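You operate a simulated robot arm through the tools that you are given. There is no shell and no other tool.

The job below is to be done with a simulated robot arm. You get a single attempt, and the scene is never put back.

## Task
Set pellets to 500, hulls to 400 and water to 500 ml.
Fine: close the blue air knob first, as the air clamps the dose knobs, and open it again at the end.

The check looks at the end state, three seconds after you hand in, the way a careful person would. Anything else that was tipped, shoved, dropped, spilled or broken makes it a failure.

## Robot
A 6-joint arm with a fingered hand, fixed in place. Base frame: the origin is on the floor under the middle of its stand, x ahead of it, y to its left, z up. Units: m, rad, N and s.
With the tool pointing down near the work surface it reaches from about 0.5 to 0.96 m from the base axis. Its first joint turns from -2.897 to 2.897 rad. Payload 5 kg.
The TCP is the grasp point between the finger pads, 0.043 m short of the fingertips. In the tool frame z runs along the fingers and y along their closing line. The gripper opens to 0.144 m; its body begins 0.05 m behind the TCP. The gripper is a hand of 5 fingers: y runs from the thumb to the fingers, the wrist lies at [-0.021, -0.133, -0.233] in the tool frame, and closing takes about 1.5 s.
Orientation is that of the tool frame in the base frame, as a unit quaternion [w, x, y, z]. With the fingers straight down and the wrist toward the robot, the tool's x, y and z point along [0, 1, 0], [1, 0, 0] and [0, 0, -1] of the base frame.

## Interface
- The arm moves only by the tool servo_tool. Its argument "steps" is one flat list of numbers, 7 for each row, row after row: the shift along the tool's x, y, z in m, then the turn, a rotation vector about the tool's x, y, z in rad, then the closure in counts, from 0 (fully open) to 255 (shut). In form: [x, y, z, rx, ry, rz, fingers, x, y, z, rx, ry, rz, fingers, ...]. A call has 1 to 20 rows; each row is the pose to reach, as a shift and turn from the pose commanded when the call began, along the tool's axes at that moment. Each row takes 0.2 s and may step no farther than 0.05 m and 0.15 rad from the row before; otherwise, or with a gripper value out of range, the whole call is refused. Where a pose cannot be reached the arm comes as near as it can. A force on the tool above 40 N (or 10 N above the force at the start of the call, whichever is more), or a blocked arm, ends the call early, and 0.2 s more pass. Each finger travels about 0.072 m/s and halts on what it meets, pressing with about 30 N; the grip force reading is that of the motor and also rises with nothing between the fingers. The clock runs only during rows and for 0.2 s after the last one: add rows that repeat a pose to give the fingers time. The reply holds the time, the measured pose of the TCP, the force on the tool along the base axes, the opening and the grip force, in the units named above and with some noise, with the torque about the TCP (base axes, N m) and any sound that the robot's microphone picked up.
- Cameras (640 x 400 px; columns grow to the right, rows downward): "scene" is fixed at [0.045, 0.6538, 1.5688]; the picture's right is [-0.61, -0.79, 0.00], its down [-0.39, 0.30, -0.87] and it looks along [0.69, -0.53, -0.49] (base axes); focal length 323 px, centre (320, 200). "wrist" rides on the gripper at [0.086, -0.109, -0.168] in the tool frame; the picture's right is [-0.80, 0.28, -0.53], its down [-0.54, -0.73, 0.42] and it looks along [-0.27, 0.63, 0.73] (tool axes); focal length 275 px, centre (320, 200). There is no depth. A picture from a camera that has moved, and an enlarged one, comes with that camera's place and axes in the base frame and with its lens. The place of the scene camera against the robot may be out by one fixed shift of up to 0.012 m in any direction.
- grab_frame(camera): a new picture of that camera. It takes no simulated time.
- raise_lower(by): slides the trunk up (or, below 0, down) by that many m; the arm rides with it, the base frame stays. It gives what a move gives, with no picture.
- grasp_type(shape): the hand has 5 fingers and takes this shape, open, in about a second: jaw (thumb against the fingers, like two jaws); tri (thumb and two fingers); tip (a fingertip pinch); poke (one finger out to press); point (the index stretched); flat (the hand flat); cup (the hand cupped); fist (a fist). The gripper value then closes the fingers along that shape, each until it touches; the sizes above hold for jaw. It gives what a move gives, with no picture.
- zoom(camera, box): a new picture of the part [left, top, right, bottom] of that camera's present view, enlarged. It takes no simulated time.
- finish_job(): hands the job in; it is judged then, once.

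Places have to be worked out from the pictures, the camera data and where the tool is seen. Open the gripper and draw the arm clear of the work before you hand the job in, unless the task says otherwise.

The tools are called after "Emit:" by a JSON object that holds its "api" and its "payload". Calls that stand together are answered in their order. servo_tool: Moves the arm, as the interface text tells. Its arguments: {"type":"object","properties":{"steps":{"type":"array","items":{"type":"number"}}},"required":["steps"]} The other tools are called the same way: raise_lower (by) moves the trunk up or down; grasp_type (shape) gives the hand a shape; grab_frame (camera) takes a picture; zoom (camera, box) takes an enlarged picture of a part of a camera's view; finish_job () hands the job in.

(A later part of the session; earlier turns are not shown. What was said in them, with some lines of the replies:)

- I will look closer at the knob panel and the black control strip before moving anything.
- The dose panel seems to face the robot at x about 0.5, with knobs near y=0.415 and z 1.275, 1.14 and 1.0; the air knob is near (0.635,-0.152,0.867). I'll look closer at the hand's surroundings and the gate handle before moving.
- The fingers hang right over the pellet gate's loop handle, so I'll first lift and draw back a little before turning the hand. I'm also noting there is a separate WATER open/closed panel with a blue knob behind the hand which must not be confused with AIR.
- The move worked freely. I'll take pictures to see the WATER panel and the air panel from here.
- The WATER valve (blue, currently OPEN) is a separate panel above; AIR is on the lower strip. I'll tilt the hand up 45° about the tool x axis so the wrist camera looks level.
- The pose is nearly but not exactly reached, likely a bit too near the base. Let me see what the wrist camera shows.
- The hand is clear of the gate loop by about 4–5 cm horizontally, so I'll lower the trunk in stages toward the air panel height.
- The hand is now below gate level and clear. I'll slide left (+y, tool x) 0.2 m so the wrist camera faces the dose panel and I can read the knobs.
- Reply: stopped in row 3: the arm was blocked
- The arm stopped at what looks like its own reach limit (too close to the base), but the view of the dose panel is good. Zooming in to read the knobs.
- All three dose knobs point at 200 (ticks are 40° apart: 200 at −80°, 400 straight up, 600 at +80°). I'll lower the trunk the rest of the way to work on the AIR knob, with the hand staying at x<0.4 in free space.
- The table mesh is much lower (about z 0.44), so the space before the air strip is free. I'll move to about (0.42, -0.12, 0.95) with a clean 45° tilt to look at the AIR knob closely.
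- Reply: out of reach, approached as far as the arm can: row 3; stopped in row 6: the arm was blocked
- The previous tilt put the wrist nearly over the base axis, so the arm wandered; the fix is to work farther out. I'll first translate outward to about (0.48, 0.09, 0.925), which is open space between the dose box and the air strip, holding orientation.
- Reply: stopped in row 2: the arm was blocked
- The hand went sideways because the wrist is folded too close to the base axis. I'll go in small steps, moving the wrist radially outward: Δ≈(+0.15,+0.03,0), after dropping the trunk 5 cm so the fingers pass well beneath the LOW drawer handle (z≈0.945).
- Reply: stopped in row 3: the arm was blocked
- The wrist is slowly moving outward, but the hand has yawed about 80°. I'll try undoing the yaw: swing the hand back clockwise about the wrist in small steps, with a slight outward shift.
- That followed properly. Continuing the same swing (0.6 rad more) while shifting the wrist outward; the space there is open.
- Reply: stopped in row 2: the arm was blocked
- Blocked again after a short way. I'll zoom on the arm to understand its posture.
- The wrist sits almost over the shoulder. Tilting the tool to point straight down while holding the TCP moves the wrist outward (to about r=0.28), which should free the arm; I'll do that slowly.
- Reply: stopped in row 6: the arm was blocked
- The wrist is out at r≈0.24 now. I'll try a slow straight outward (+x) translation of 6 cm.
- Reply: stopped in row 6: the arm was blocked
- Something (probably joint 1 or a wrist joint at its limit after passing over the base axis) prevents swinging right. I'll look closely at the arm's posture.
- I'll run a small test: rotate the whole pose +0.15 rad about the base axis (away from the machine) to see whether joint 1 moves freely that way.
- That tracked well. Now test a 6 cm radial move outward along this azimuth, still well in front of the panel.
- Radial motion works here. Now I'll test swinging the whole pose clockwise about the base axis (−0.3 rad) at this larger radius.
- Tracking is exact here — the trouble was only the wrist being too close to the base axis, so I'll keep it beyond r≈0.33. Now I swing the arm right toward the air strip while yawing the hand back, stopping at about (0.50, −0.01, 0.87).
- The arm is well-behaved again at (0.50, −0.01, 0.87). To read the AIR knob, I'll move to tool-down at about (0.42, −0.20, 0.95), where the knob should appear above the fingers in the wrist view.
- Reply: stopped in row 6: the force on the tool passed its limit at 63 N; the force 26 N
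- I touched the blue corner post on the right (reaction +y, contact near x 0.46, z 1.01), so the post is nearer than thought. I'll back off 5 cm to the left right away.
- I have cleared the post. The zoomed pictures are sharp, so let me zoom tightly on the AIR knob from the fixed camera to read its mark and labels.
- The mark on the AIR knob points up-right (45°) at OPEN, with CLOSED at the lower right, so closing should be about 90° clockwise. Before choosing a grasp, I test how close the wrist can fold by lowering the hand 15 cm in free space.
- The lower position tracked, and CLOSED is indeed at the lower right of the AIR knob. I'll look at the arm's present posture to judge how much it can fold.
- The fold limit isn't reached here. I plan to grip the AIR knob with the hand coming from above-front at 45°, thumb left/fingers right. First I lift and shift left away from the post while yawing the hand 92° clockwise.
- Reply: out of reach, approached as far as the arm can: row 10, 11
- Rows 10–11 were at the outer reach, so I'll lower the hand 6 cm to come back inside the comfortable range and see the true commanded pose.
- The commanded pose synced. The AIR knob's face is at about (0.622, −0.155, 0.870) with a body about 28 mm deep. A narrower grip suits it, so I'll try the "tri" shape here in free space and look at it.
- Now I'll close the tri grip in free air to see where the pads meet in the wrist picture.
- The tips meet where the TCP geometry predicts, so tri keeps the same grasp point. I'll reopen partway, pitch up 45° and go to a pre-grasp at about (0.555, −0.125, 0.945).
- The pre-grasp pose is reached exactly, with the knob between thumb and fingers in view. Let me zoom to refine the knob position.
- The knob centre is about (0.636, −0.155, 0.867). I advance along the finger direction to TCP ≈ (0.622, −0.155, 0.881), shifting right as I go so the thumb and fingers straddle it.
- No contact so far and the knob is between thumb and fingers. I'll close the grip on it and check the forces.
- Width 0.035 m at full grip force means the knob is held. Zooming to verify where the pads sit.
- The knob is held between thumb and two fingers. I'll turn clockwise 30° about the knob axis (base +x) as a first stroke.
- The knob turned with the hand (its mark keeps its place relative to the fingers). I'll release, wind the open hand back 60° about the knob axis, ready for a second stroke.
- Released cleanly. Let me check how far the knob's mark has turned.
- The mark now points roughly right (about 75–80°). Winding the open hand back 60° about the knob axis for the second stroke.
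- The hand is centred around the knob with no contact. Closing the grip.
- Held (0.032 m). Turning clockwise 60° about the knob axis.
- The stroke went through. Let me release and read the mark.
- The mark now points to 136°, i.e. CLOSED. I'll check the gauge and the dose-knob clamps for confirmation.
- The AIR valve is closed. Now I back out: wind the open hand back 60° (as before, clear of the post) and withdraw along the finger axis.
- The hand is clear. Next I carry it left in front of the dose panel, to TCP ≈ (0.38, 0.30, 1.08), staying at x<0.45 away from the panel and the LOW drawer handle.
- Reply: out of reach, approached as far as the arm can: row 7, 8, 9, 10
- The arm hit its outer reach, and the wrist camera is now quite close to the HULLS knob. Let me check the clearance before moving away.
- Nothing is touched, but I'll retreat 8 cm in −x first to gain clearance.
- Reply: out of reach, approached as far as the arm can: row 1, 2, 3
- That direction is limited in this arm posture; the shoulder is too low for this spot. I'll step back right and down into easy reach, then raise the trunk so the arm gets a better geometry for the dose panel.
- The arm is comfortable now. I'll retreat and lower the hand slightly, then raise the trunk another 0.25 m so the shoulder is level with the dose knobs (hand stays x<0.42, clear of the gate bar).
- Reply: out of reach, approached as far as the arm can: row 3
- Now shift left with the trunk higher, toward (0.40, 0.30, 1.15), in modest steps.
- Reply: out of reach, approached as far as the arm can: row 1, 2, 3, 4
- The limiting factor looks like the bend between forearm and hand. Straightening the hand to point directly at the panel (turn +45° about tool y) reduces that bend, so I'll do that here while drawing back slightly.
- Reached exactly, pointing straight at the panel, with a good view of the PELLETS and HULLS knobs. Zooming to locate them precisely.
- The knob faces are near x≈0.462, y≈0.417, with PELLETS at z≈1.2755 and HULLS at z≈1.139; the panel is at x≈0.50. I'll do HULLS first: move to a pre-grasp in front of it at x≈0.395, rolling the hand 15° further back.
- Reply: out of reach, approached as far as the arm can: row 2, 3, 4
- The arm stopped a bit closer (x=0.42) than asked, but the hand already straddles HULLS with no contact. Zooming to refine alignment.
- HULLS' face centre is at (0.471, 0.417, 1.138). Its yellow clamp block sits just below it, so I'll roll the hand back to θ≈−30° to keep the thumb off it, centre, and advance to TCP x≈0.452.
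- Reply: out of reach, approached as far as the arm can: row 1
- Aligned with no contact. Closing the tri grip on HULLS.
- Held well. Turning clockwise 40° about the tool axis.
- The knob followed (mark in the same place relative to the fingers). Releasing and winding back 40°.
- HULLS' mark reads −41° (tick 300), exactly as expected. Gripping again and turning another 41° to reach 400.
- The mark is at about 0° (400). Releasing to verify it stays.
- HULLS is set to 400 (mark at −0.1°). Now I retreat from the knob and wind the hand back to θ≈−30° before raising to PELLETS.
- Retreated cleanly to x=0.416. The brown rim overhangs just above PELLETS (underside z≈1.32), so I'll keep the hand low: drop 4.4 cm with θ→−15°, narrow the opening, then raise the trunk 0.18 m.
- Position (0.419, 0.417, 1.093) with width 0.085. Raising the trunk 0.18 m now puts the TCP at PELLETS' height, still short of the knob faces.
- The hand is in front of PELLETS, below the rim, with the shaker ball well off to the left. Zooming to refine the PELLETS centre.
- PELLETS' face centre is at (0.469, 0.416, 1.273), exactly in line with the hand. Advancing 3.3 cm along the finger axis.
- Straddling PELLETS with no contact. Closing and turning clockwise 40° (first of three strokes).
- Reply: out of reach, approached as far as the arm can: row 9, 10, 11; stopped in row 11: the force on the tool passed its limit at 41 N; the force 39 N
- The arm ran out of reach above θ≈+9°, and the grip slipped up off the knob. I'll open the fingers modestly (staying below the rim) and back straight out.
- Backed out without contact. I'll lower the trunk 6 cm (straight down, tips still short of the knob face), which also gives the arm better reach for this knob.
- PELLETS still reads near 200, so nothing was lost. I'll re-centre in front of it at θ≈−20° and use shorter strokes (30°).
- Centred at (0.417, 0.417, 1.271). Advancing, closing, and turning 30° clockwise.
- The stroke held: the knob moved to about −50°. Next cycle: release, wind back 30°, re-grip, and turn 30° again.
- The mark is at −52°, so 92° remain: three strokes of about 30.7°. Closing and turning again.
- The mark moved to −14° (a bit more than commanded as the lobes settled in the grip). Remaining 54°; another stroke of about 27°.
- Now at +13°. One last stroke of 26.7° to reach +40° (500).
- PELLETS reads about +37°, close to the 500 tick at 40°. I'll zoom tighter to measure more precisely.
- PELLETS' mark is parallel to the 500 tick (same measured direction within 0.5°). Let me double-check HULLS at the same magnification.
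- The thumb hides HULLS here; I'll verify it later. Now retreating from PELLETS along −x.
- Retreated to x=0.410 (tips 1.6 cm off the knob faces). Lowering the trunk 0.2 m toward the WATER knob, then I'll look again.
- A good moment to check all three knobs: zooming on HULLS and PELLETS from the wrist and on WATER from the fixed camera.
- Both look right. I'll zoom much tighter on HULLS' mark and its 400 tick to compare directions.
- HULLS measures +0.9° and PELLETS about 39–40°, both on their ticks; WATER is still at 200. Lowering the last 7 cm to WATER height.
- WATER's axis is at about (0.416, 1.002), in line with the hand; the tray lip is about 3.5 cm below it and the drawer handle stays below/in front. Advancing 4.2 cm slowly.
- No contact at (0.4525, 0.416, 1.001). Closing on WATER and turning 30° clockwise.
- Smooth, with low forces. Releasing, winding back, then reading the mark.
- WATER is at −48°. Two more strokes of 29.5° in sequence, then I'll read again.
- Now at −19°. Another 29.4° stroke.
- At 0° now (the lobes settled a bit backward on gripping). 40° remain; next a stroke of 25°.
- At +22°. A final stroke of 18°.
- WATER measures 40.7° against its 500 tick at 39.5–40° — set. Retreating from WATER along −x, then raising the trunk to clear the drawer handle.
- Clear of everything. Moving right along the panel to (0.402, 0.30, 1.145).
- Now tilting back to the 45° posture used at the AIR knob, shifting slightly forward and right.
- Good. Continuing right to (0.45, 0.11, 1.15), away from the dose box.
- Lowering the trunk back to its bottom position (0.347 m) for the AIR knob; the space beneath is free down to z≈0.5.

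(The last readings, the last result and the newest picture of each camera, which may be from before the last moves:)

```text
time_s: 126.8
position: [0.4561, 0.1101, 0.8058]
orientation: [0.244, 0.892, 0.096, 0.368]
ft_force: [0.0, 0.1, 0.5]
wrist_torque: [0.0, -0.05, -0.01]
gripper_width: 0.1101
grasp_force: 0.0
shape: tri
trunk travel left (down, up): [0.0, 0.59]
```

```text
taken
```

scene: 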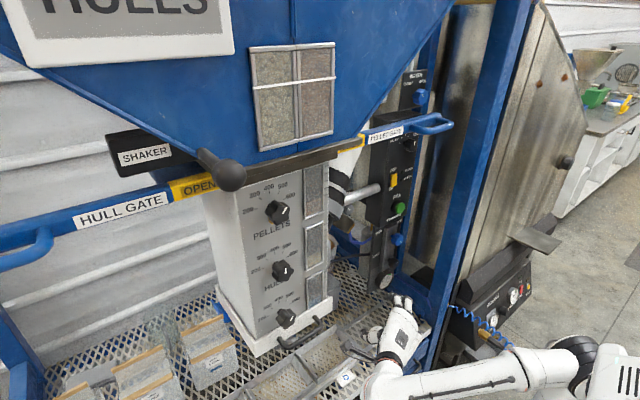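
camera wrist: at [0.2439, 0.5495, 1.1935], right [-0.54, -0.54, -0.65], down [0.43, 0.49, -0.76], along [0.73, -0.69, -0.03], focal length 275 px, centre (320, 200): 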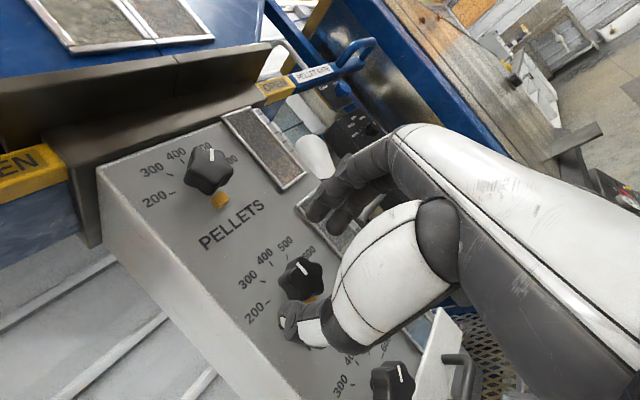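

Now up and right to the AIR pre-pose (0.51, −0.09, 0.973) used before.

Emit:
{"api": "servo_tool", "payload": {"steps": [0.0117, 0.0427, 0.0015, 0, 0, 0, 60, 0.0233, 0.0854, 0.003, 0, 0, 0, 60, 0.035, 0.1282, 0.0045, 0, 0, 0, 60, 0.0466, 0.1709, 0.006, 0, 0, 0, 60, 0.0583, 0.2136, 0.0075, 0, 0, 0, 60, 0.0699, 0.2563, 0.009, 0, 0, 0, 60, 0.0699, 0.2563, 0.009, 0, 0, 0, 60]}}

Emit:
{"api": "grab_frame", "payload": {"camera": "wrist"}}

Emit:
{"api": "grab_frame", "payload": {"camera": "scene"}}

```text
time_s: 128.4
position: [0.5103, -0.0895, 0.9701]
orientation: [0.243, 0.892, 0.097, 0.368]
ft_force: [0.9, 0.4, 0.1]
wrist_torque: [0.0, -0.04, -0.03]
gripper_width: 0.11
grasp_force: 0.2
shape: tri
trunk travel left (down, up): [0.0, 0.59]
```

```text
taken
camera wrist: at [0.4544, 0.0955, 1.0692], right [-0.94, -0.33, -0.02], down [-0.08, 0.28, -0.96], along [0.32, -0.9, -0.29], focal length 275 px, centre (320, 200)
```

wrist: 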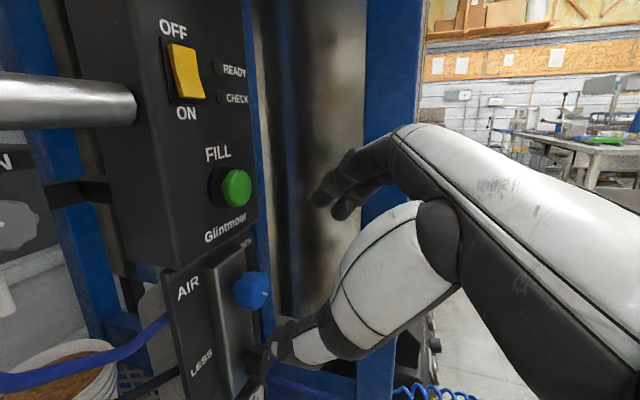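

```text
taken
```

scene: 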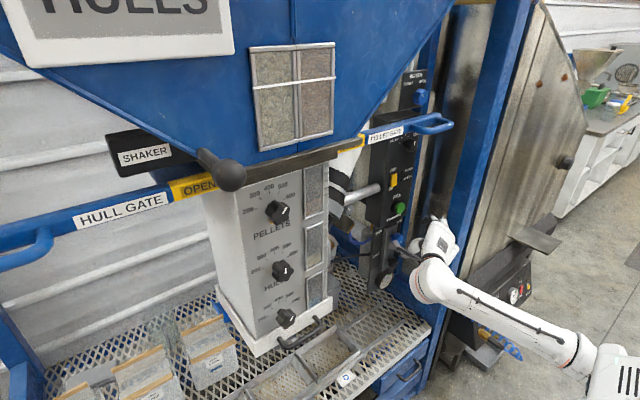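

Back at the AIR pre-pose. Before opening the air, I'll re-read all three dose knobs without the arm in the way.

Emit:
{"api": "zoom", "payload": {"camera": "scene", "box": [255, 180, 305, 230]}}

Emit:
{"api": "zoom", "payload": {"camera": "scene", "box": [260, 240, 310, 290]}}

Emit:
{"api": "zoom", "payload": {"camera": "scene", "box": [262, 290, 312, 340]}}

```text
8.00 times, centred on (280, 205) of scene
camera zoom: at [0.045, 0.6538, 1.5688], right [-0.61, -0.79, 0.0], down [-0.39, 0.3, -0.87], along [0.69, -0.53, -0.49], focal length 2583 px, centre (640, 160)
```

zoom: 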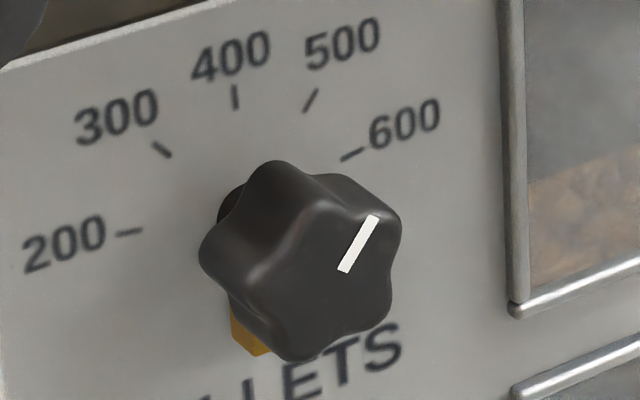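

```text
8.00 times, centred on (285, 265) of scene
camera zoom: at [0.045, 0.6538, 1.5688], right [-0.61, -0.79, 0.0], down [-0.39, 0.3, -0.87], along [0.69, -0.53, -0.49], focal length 2583 px, centre (600, -320)
```

zoom: 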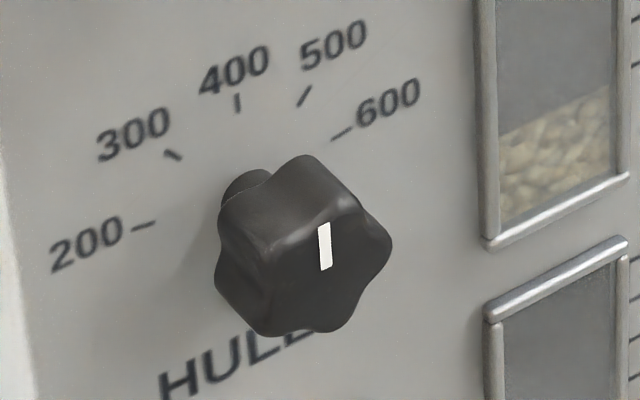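

```text
8.00 times, centred on (287, 315) of scene
camera zoom: at [0.045, 0.6538, 1.5688], right [-0.61, -0.79, 0.0], down [-0.39, 0.3, -0.87], along [0.69, -0.53, -0.49], focal length 2583 px, centre (584, -720)
```

zoom: 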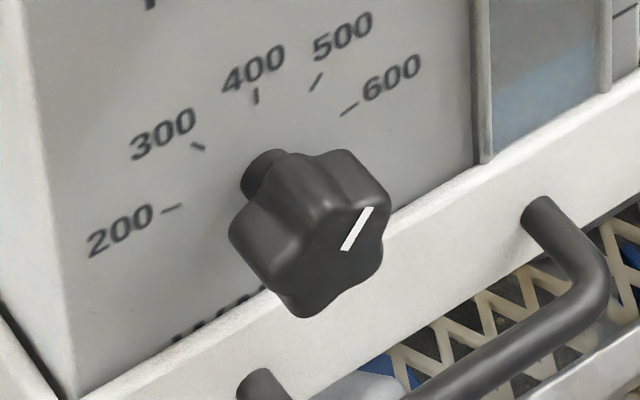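

All three marks sit on their ticks (500 / 400 / 500). Now approaching the AIR knob along the same line I backed out on.

Emit:
{"api": "servo_tool", "payload": {"steps": [0.0011, 0.0015, 0.0385, 0, 0, 0, 60, 0.0022, 0.003, 0.077, 0, 0, 0, 60, 0.0033, 0.0045, 0.1155, 0, 0, 0, 60, 0.0038, 0.0053, 0.137, 0, 0, 0, 60, 0.0044, 0.006, 0.154, 0, 0, 0, 60, 0.0044, 0.006, 0.154, 0, 0, 0, 60]}}

Emit:
{"api": "grab_frame", "payload": {"camera": "wrist"}}

Emit:
{"api": "zoom", "payload": {"camera": "scene", "box": [360, 200, 460, 300]}}

```text
time_s: 129.8
position: [0.6184, -0.1511, 0.8806]
orientation: [0.243, 0.892, 0.097, 0.369]
ft_force: [-0.3, 0.3, -0.2]
wrist_torque: [-0.01, -0.02, -0.02]
gripper_width: 0.1101
grasp_force: 0.1
shape: tri
trunk travel left (down, up): [0.0, 0.59]
```

```text
taken
camera wrist: at [0.5639, 0.035, 0.9814], right [-0.94, -0.33, -0.02], down [-0.08, 0.28, -0.96], along [0.32, -0.9, -0.29], focal length 275 px, centre (320, 200)
```

wrist: 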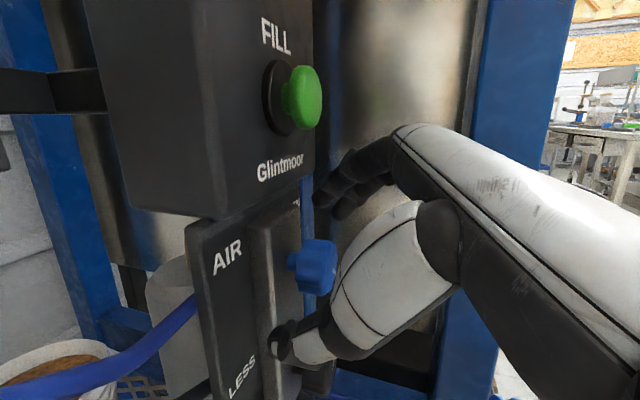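

```text
4.00 times, centred on (410, 250) of scene
camera zoom: at [0.045, 0.6538, 1.5688], right [-0.61, -0.79, 0.0], down [-0.39, 0.3, -0.87], along [0.69, -0.53, -0.49], focal length 1291 px, centre (-40, 0)
```

zoom: 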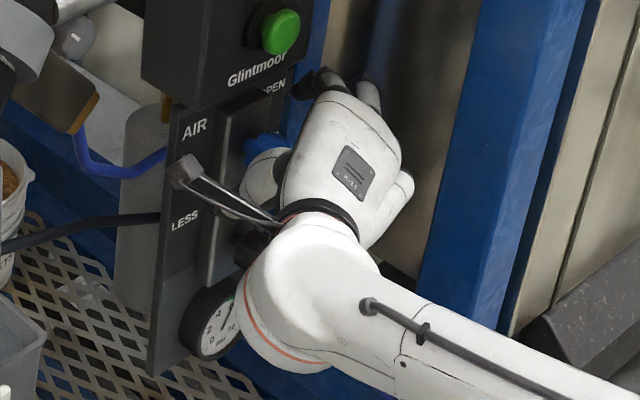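

Same position as before, no contact. Winding the open hand to θ=+30° around the knob, ready to turn counter-clockwise.

Emit:
{"api": "servo_tool", "payload": {"steps": [0.0034, 0.0008, 0.0011, 0.0933, -0.001, 0.092, 60, 0.0032, 0.0026, 0.0013, 0.1865, -0.002, 0.184, 60, 0.0028, 0.0044, 0.0017, 0.2798, -0.003, 0.276, 60, 0.0022, 0.006, 0.0023, 0.3731, -0.004, 0.368, 60, 0.0015, 0.0075, 0.003, 0.4664, -0.005, 0.46, 60, 0.0007, 0.0089, 0.0038, 0.5596, -0.006, 0.552, 60, -0.0004, 0.0101, 0.0049, 0.6529, -0.007, 0.644, 60, -0.0014, 0.0111, 0.0059, 0.7456, -0.008, 0.735, 60, -0.0014, 0.0111, 0.0059, 0.7456, -0.008, 0.735, 60]}}

Emit:
{"api": "zoom", "payload": {"camera": "scene", "box": [370, 200, 450, 280]}}

Emit:
{"api": "zoom", "payload": {"camera": "wrist", "box": [200, 140, 400, 340]}}

```text
time_s: 131.8
position: [0.6235, -0.1625, 0.8853]
orientation: [-0.236, 0.894, -0.099, 0.367]
ft_force: [0.6, 0.5, -0.3]
wrist_torque: [0.01, -0.03, -0.04]
gripper_width: 0.1099
grasp_force: 0.1
shape: tri
trunk travel left (down, up): [0.0, 0.59]
```

```text
5.00 times, centred on (410, 240) of scene
camera zoom: at [0.045, 0.6538, 1.5688], right [-0.61, -0.79, 0.0], down [-0.39, 0.3, -0.87], along [0.69, -0.53, -0.49], focal length 1614 px, centre (-130, 0)
```

zoom: 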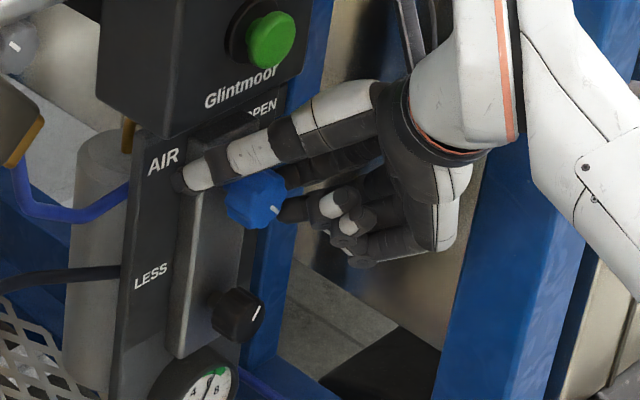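

```text
2.00 times, centred on (300, 240) of wrist
camera zoom: at [0.5682, -0.1566, 1.0949], right [-0.94, -0.15, -0.29], down [-0.08, 0.97, -0.23], along [0.32, -0.2, -0.93], focal length 551 px, centre (360, 120)
```

zoom: 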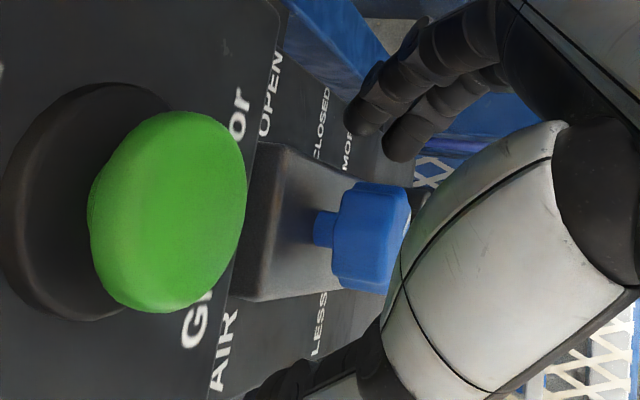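

Positioned as before at θ=+30°. Closing and turning counter-clockwise 60°.

Emit:
{"api": "servo_tool", "payload": {"steps": [-0.0018, 0.0015, 0.0018, 0, 0, 0, 120, -0.0018, 0.0015, 0.0018, 0, 0, 0, 160, -0.0018, 0.0015, 0.0018, 0, 0, 0, 200, -0.0018, 0.0015, 0.0018, 0, 0, 0, 255, -0.0018, 0.0015, 0.0018, 0, 0, 0, 255, -0.0018, 0.0015, 0.0018, 0, 0, 0, 255, -0.0019, -0.0003, 0.0019, -0.0926, 0, -0.0926, 255, -0.0021, -0.0021, 0.0021, -0.1852, 0, -0.1852, 255, -0.0025, -0.0039, 0.0025, -0.2778, 0, -0.2778, 255, -0.0031, -0.0055, 0.0031, -0.3703, 0, -0.3703, 255, -0.0038, -0.007, 0.0038, -0.4629, 0, -0.4629, 255, -0.0046, -0.0084, 0.0046, -0.5555, 0, -0.5555, 255, -0.0057, -0.0096, 0.0057, -0.6481, 0, -0.6481, 255, -0.0067, -0.0106, 0.0067, -0.7405, 0, -0.7405, 255, -0.0067, -0.0106, 0.0067, -0.7405, 0, -0.7405, 255]}}

Emit:
{"api": "zoom", "payload": {"camera": "wrist", "box": [240, 180, 400, 340]}}

Emit:
{"api": "zoom", "payload": {"camera": "scene", "box": [370, 200, 450, 280]}}

```text
time_s: 135.0
position: [0.6251, -0.1457, 0.8806]
orientation: [0.243, 0.893, 0.102, 0.365]
ft_force: [1.0, 21.2, -1.3]
wrist_torque: [0.45, 0.3, 0.75]
gripper_width: 0.0348
grasp_force: 30.4
shape: tri
trunk travel left (down, up): [0.0, 0.59]
```

```text
2.50 times, centred on (320, 260) of wrist
camera zoom: at [0.5688, 0.0389, 0.9804], right [-0.94, -0.34, -0.01], down [-0.09, 0.28, -0.96], along [0.33, -0.9, -0.29], focal length 688 px, centre (320, 50)
```

zoom: 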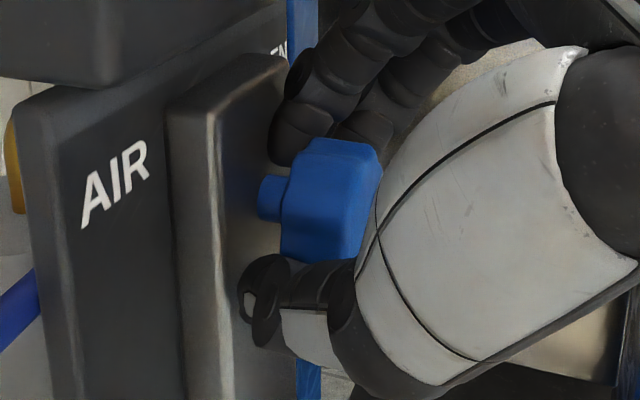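

```text
5.00 times, centred on (410, 240) of scene
camera zoom: at [0.045, 0.6538, 1.5688], right [-0.61, -0.79, 0.0], down [-0.39, 0.3, -0.87], along [0.69, -0.53, -0.49], focal length 1614 px, centre (-130, 0)
```

zoom: 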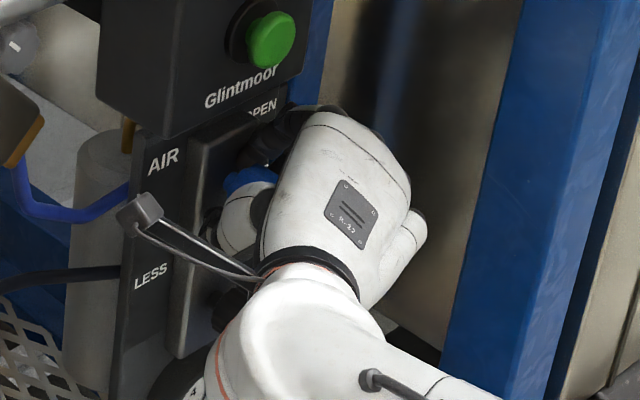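

Turned (with 21 N side load from slight off-centre). Releasing and winding back to θ=+30° to read the mark.

Emit:
{"api": "servo_tool", "payload": {"steps": [0, 0, 0, 0, 0, 0, 60, 0, 0, 0, 0, 0, 0, 60, 0, 0, 0, 0, 0, 0, 60, 0, 0, 0, 0, 0, 0, 60, -0.0001, 0.0018, 0.0001, 0.0926, 0, 0.0926, 60, -0.0003, 0.0036, 0.0003, 0.1852, 0, 0.1852, 60, -0.0007, 0.0054, 0.0007, 0.2778, 0, 0.2778, 60, -0.0013, 0.007, 0.0013, 0.3703, 0, 0.3703, 60, -0.002, 0.0085, 0.002, 0.4629, 0, 0.4629, 60, -0.0028, 0.0099, 0.0028, 0.5555, 0, 0.5555, 60, -0.0039, 0.0111, 0.0039, 0.6481, 0, 0.6481, 60, -0.0049, 0.0121, 0.0049, 0.7405, 0, 0.7405, 60, -0.0049, 0.0121, 0.0049, 0.7405, 0, 0.7405, 60]}}

Emit:
{"api": "zoom", "payload": {"camera": "scene", "box": [390, 228, 420, 258]}}

Emit:
{"api": "zoom", "payload": {"camera": "wrist", "box": [200, 140, 400, 340]}}

```text
time_s: 137.8
position: [0.6236, -0.1629, 0.8804]
orientation: [-0.236, 0.894, -0.099, 0.366]
ft_force: [0.2, 0.1, -0.4]
wrist_torque: [0.01, -0.01, 0.0]
gripper_width: 0.1101
grasp_force: 0.0
shape: tri
trunk travel left (down, up): [0.0, 0.59]
```

```text
13.33 times, centred on (405, 243) of scene
camera zoom: at [0.045, 0.6538, 1.5688], right [-0.61, -0.79, 0.0], down [-0.39, 0.3, -0.87], along [0.69, -0.53, -0.49], focal length 4305 px, centre (-813, -373)
```

zoom: 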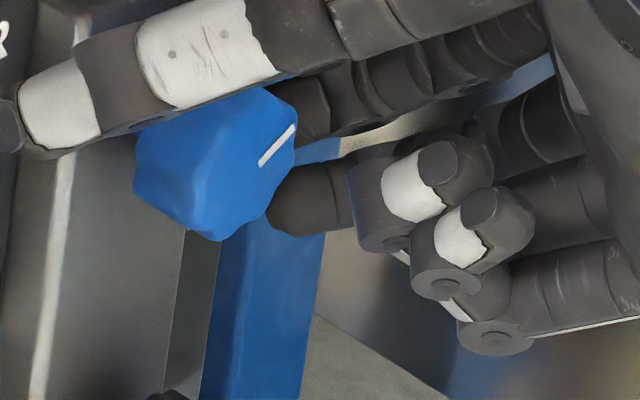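

```text
2.00 times, centred on (300, 240) of wrist
camera zoom: at [0.5686, -0.1568, 1.0904], right [-0.94, -0.15, -0.29], down [-0.08, 0.97, -0.23], along [0.32, -0.2, -0.93], focal length 551 px, centre (360, 120)
```

zoom: 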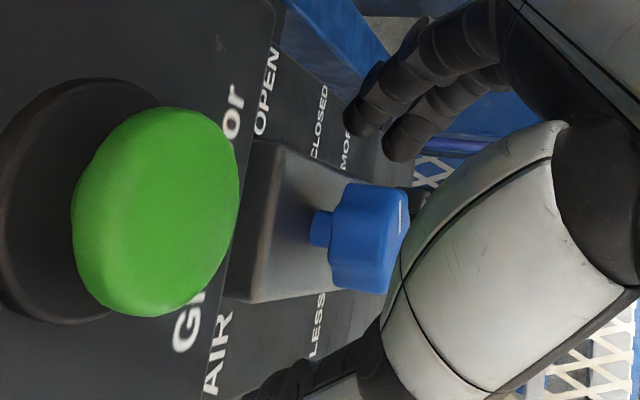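

The mark is at 64°; OPEN is at 45°, so 19–20° more counter-clockwise.

Emit:
{"api": "servo_tool", "payload": {"steps": [0, 0, 0, 0, 0, 0, 120, 0, 0, 0, 0, 0, 0, 160, 0, 0, 0, 0, 0, 0, 200, 0, 0, 0, 0, 0, 0, 255, 0, 0, 0, 0, 0, 0, 255, 0, 0, 0, 0, 0, 0, 255, 0, -0.0017, 0, -0.0822, 0, -0.0822, 255, -0.0003, -0.0033, 0.0003, -0.1645, 0, -0.1645, 255, -0.0006, -0.0048, 0.0006, -0.2467, 0, -0.2467, 255, -0.0006, -0.0048, 0.0006, -0.2467, 0, -0.2467, 255]}}

Emit:
{"api": "zoom", "payload": {"camera": "scene", "box": [390, 228, 420, 258]}}

Emit:
{"api": "zoom", "payload": {"camera": "wrist", "box": [240, 180, 400, 340]}}

```text
time_s: 140.0
position: [0.6235, -0.156, 0.881]
orientation: [-0.077, 0.922, -0.033, 0.377]
ft_force: [5.5, 8.7, -5.6]
wrist_torque: [0.55, -0.03, 0.49]
gripper_width: 0.0339
grasp_force: 29.8
shape: tri
trunk travel left (down, up): [0.0, 0.59]
```

```text
13.33 times, centred on (405, 243) of scene
camera zoom: at [0.045, 0.6538, 1.5688], right [-0.61, -0.79, 0.0], down [-0.39, 0.3, -0.87], along [0.69, -0.53, -0.49], focal length 4305 px, centre (-813, -373)
```

zoom: 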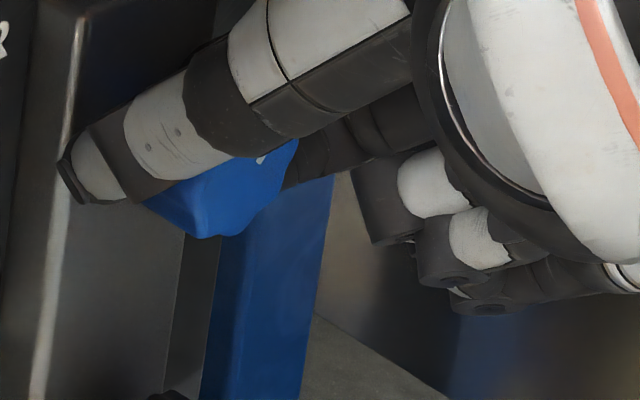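

```text
2.50 times, centred on (320, 260) of wrist
camera zoom: at [0.5694, -0.0791, 1.0771], right [-0.94, -0.25, -0.22], down [-0.09, 0.83, -0.55], along [0.32, -0.5, -0.8], focal length 688 px, centre (320, 50)
```

zoom: 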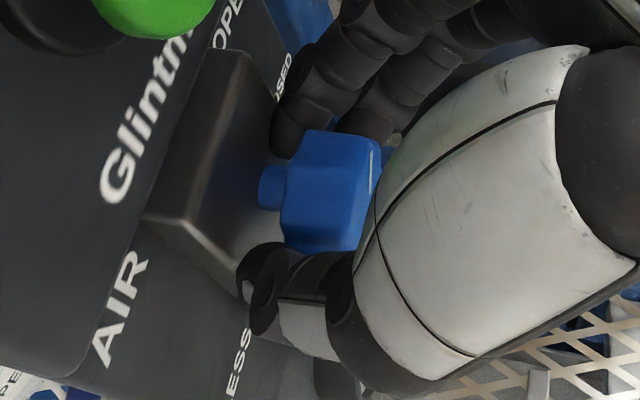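

Torque about the knob axis has risen (0.55 N·m), perhaps the OPEN stop. Releasing and winding to θ=+30° to read.

Emit:
{"api": "servo_tool", "payload": {"steps": [0, 0, 0, 0, 0, 0, 60, 0, 0, 0, 0, 0, 0, 60, 0, 0, 0, 0, 0, 0, 60, 0, 0, 0, 0, 0, 0, 60, -0.0001, 0.0016, 0.0001, 0.0822, 0, 0.0822, 60, -0.0003, 0.0032, 0.0003, 0.1645, 0, 0.1645, 60, -0.0007, 0.0048, 0.0007, 0.2467, 0, 0.2467, 60, -0.0007, 0.0048, 0.0007, 0.2467, 0, 0.2467, 60]}}

Emit:
{"api": "zoom", "payload": {"camera": "scene", "box": [390, 228, 420, 258]}}

Emit:
{"api": "zoom", "payload": {"camera": "scene", "box": [260, 190, 310, 330]}}

```text
time_s: 141.8
position: [0.6241, -0.1606, 0.8804]
orientation: [-0.235, 0.894, -0.1, 0.367]
ft_force: [0.8, 0.1, -0.2]
wrist_torque: [0.04, 0.02, 0.0]
gripper_width: 0.1103
grasp_force: 0.0
shape: tri
trunk travel left (down, up): [0.0, 0.59]
```

```text
13.33 times, centred on (405, 243) of scene
camera zoom: at [0.045, 0.6538, 1.5688], right [-0.61, -0.79, 0.0], down [-0.39, 0.3, -0.87], along [0.69, -0.53, -0.49], focal length 4305 px, centre (-813, -373)
```

zoom: 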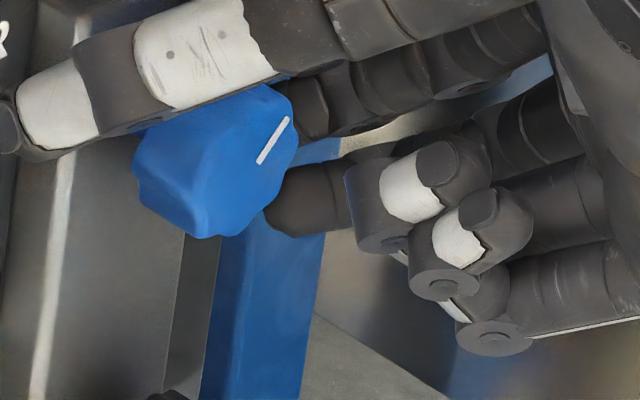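

```text
2.86 times, centred on (285, 260) of scene
camera zoom: at [0.045, 0.6538, 1.5688], right [-0.61, -0.79, 0.0], down [-0.39, 0.3, -0.87], along [0.69, -0.53, -0.49], focal length 922 px, centre (420, 29)
```

zoom: 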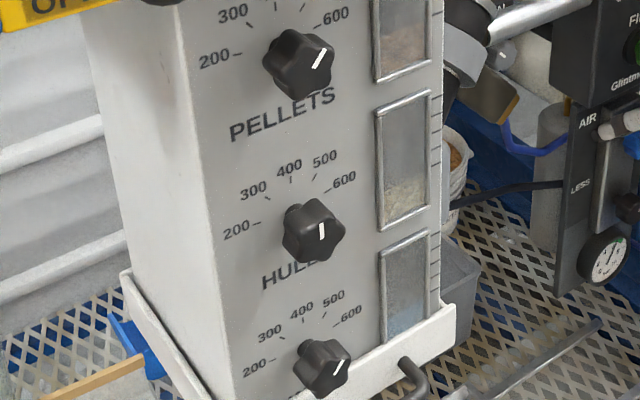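

The mark is back at the OPEN position (~43–45°), and the yellow clamps have moved back behind the dose knobs, so the air is on again. Winding back and withdrawing along the proven path.

Emit:
{"api": "servo_tool", "payload": {"steps": [-0.0001, -0.0018, 0.0001, -0.0926, 0, -0.0926, 60, -0.0003, -0.0036, 0.0003, -0.1852, 0, -0.1852, 60, -0.0007, -0.0054, 0.0007, -0.2778, 0, -0.2778, 60, -0.0013, -0.007, 0.0013, -0.3703, 0, -0.3703, 60, -0.002, -0.0085, 0.002, -0.4629, 0, -0.4629, 60, -0.0028, -0.0099, 0.0028, -0.5555, 0, -0.5555, 60, -0.0039, -0.0111, 0.0039, -0.6481, 0, -0.6481, 60, -0.0049, -0.0121, 0.0049, -0.7405, 0, -0.7405, 60, -0.015, -0.0367, -0.025, -0.7405, 0, -0.7405, 60, -0.025, -0.0611, -0.055, -0.7405, 0, -0.7405, 60, -0.035, -0.0856, -0.0852, -0.7405, 0, -0.7405, 60, -0.0446, -0.1096, -0.1152, -0.7405, 0, -0.7405, 60]}}

Emit:
{"api": "grab_frame", "payload": {"camera": "wrist"}}

Emit:
{"api": "grab_frame", "payload": {"camera": "scene"}}

Emit:
{"api": "zoom", "payload": {"camera": "scene", "box": [376, 218, 416, 258]}}

```text
time_s: 144.4
position: [0.5148, -0.0881, 0.9819]
orientation: [0.242, 0.894, 0.1, 0.363]
ft_force: [0.4, 0.1, -0.6]
wrist_torque: [-0.01, -0.01, -0.04]
gripper_width: 0.11
grasp_force: 0.1
shape: tri
trunk travel left (down, up): [0.0, 0.59]
```

```text
taken
camera wrist: at [0.4588, 0.0955, 1.0822], right [-0.94, -0.34, -0.01], down [-0.09, 0.28, -0.96], along [0.32, -0.9, -0.29], focal length 275 px, centre (320, 200)
```

wrist: 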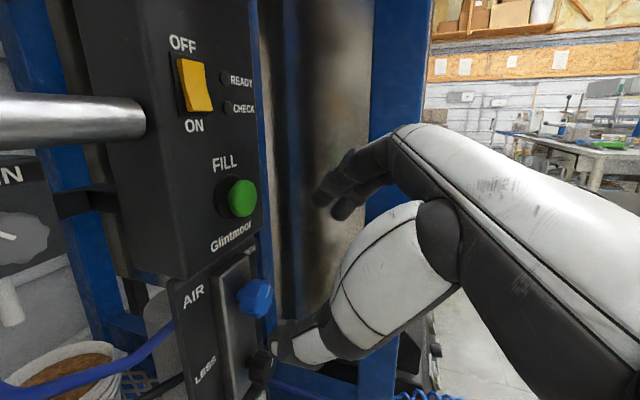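

```text
taken
```

scene: 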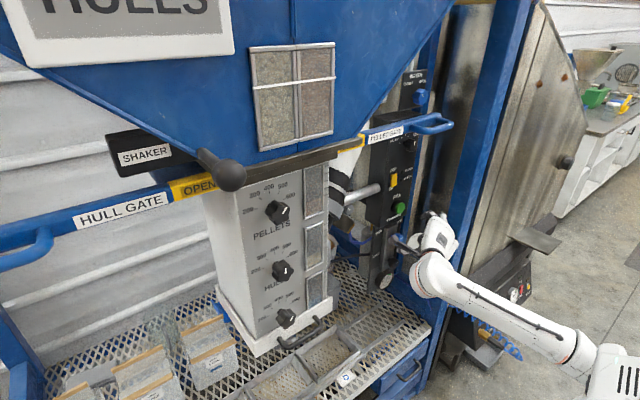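

```text
10.00 times, centred on (396, 238) of scene
camera zoom: at [0.045, 0.6538, 1.5688], right [-0.61, -0.79, 0.0], down [-0.39, 0.3, -0.87], along [0.69, -0.53, -0.49], focal length 3229 px, centre (-440, -180)
```

zoom: 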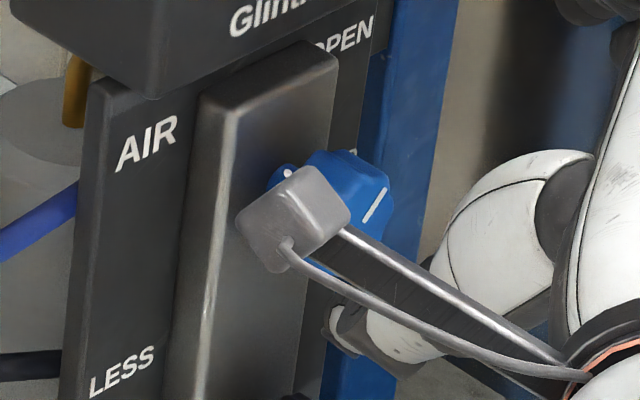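

The AIR mark matches its original OPEN picture exactly. Drawing the arm well clear of the panel and opening the hand fully.

Emit:
{"api": "servo_tool", "payload": {"steps": [-0.0016, -0.0395, -0.0225, 0, 0, 0, 60, -0.0033, -0.0789, -0.045, 0, 0, 0, 60, -0.0049, -0.1184, -0.0676, 0, 0, 0, 40, -0.0066, -0.1578, -0.0901, 0, 0, 0, 20, -0.0082, -0.1973, -0.1126, 0, 0, 0, 0, -0.0082, -0.1973, -0.1126, 0, 0, 0, 0, -0.0082, -0.1973, -0.1126, 0, 0, 0, 0]}}

Emit:
{"api": "grab_frame", "payload": {"camera": "scene"}}

Emit:
{"api": "zoom", "payload": {"camera": "scene", "box": [376, 218, 416, 258]}}

Emit:
{"api": "zoom", "payload": {"camera": "scene", "box": [240, 170, 340, 340]}}

Emit:
{"api": "zoom", "payload": {"camera": "scene", "box": [370, 60, 460, 220]}}

```text
time_s: 146.0
position: [0.4274, 0.1156, 0.9432]
orientation: [0.242, 0.893, 0.1, 0.366]
ft_force: [-0.2, 0.3, -0.1]
wrist_torque: [-0.04, 0.0, 0.01]
gripper_width: 0.1436
grasp_force: 0.0
shape: tri
trunk travel left (down, up): [0.0, 0.59]
```

```text
taken
```

scene: 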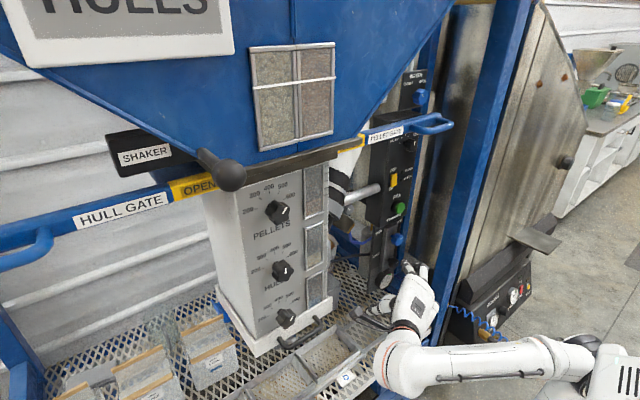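

```text
10.00 times, centred on (396, 238) of scene
camera zoom: at [0.045, 0.6538, 1.5688], right [-0.61, -0.79, 0.0], down [-0.39, 0.3, -0.87], along [0.69, -0.53, -0.49], focal length 3229 px, centre (-440, -180)
```

zoom: 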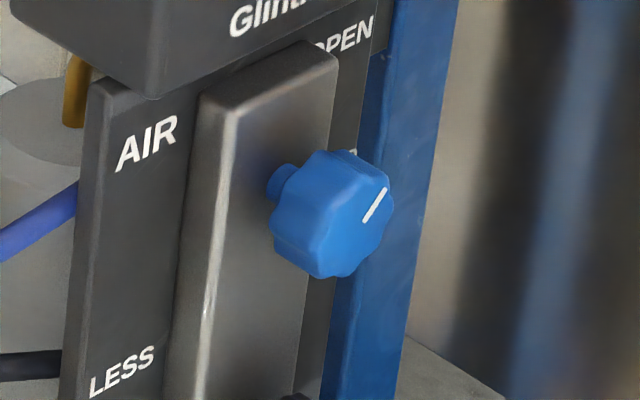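

```text
2.35 times, centred on (290, 255) of scene
camera zoom: at [0.045, 0.6538, 1.5688], right [-0.61, -0.79, 0.0], down [-0.39, 0.3, -0.87], along [0.69, -0.53, -0.49], focal length 760 px, centre (391, 71)
```

zoom: 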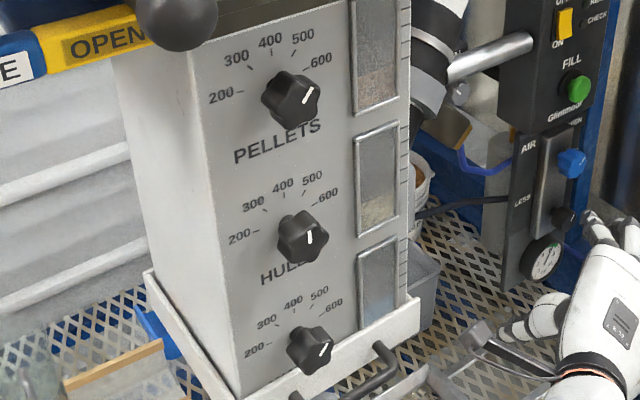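

```text
2.50 times, centred on (415, 140) of scene
camera zoom: at [0.045, 0.6538, 1.5688], right [-0.61, -0.79, 0.0], down [-0.39, 0.3, -0.87], along [0.69, -0.53, -0.49], focal length 807 px, centre (82, 350)
```

zoom: 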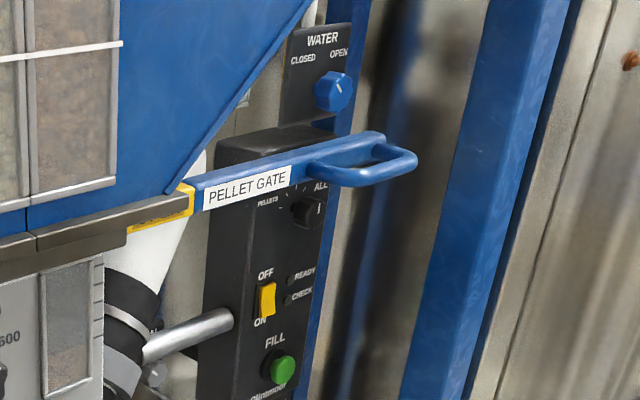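

The final state checks out: AIR open, with its mark identical to the starting picture. PELLETS is at 500, HULLS at 400 and WATER at 500. The other controls look unchanged, and the hand is open and clear, so I'm handing in.

Emit:
{"api": "finish_job", "payload": {}}

```text
The job is handed in.
```

The three doses are set: pellets at 500, hulls at 400 and water at 500 ml. I closed the blue air knob first and opened it again at the end. The job is handed in.

- **Dose knobs:** by the pictures, each mark is within about 2° of its tick; the ticks are 40° apart, so that is about 5 units or less.
- **Air knob:** its mark is back where it was in the first picture. The yellow clamps moved back up to the dose knobs once the air was on.
- **Contact:** the hand bumped the blue corner post once, with a peak reading of 63 N, and I backed off at once. While I was setting pellets, my grip also slipped off the knob (41 N). That knob still read about 200 afterwards, and I then set it properly.
- **Everything else:** the water valve, gates, shaker, fill panel and drawers look unchanged in the final pictures.

The hand is open and about 0.2 m or more from the panels.
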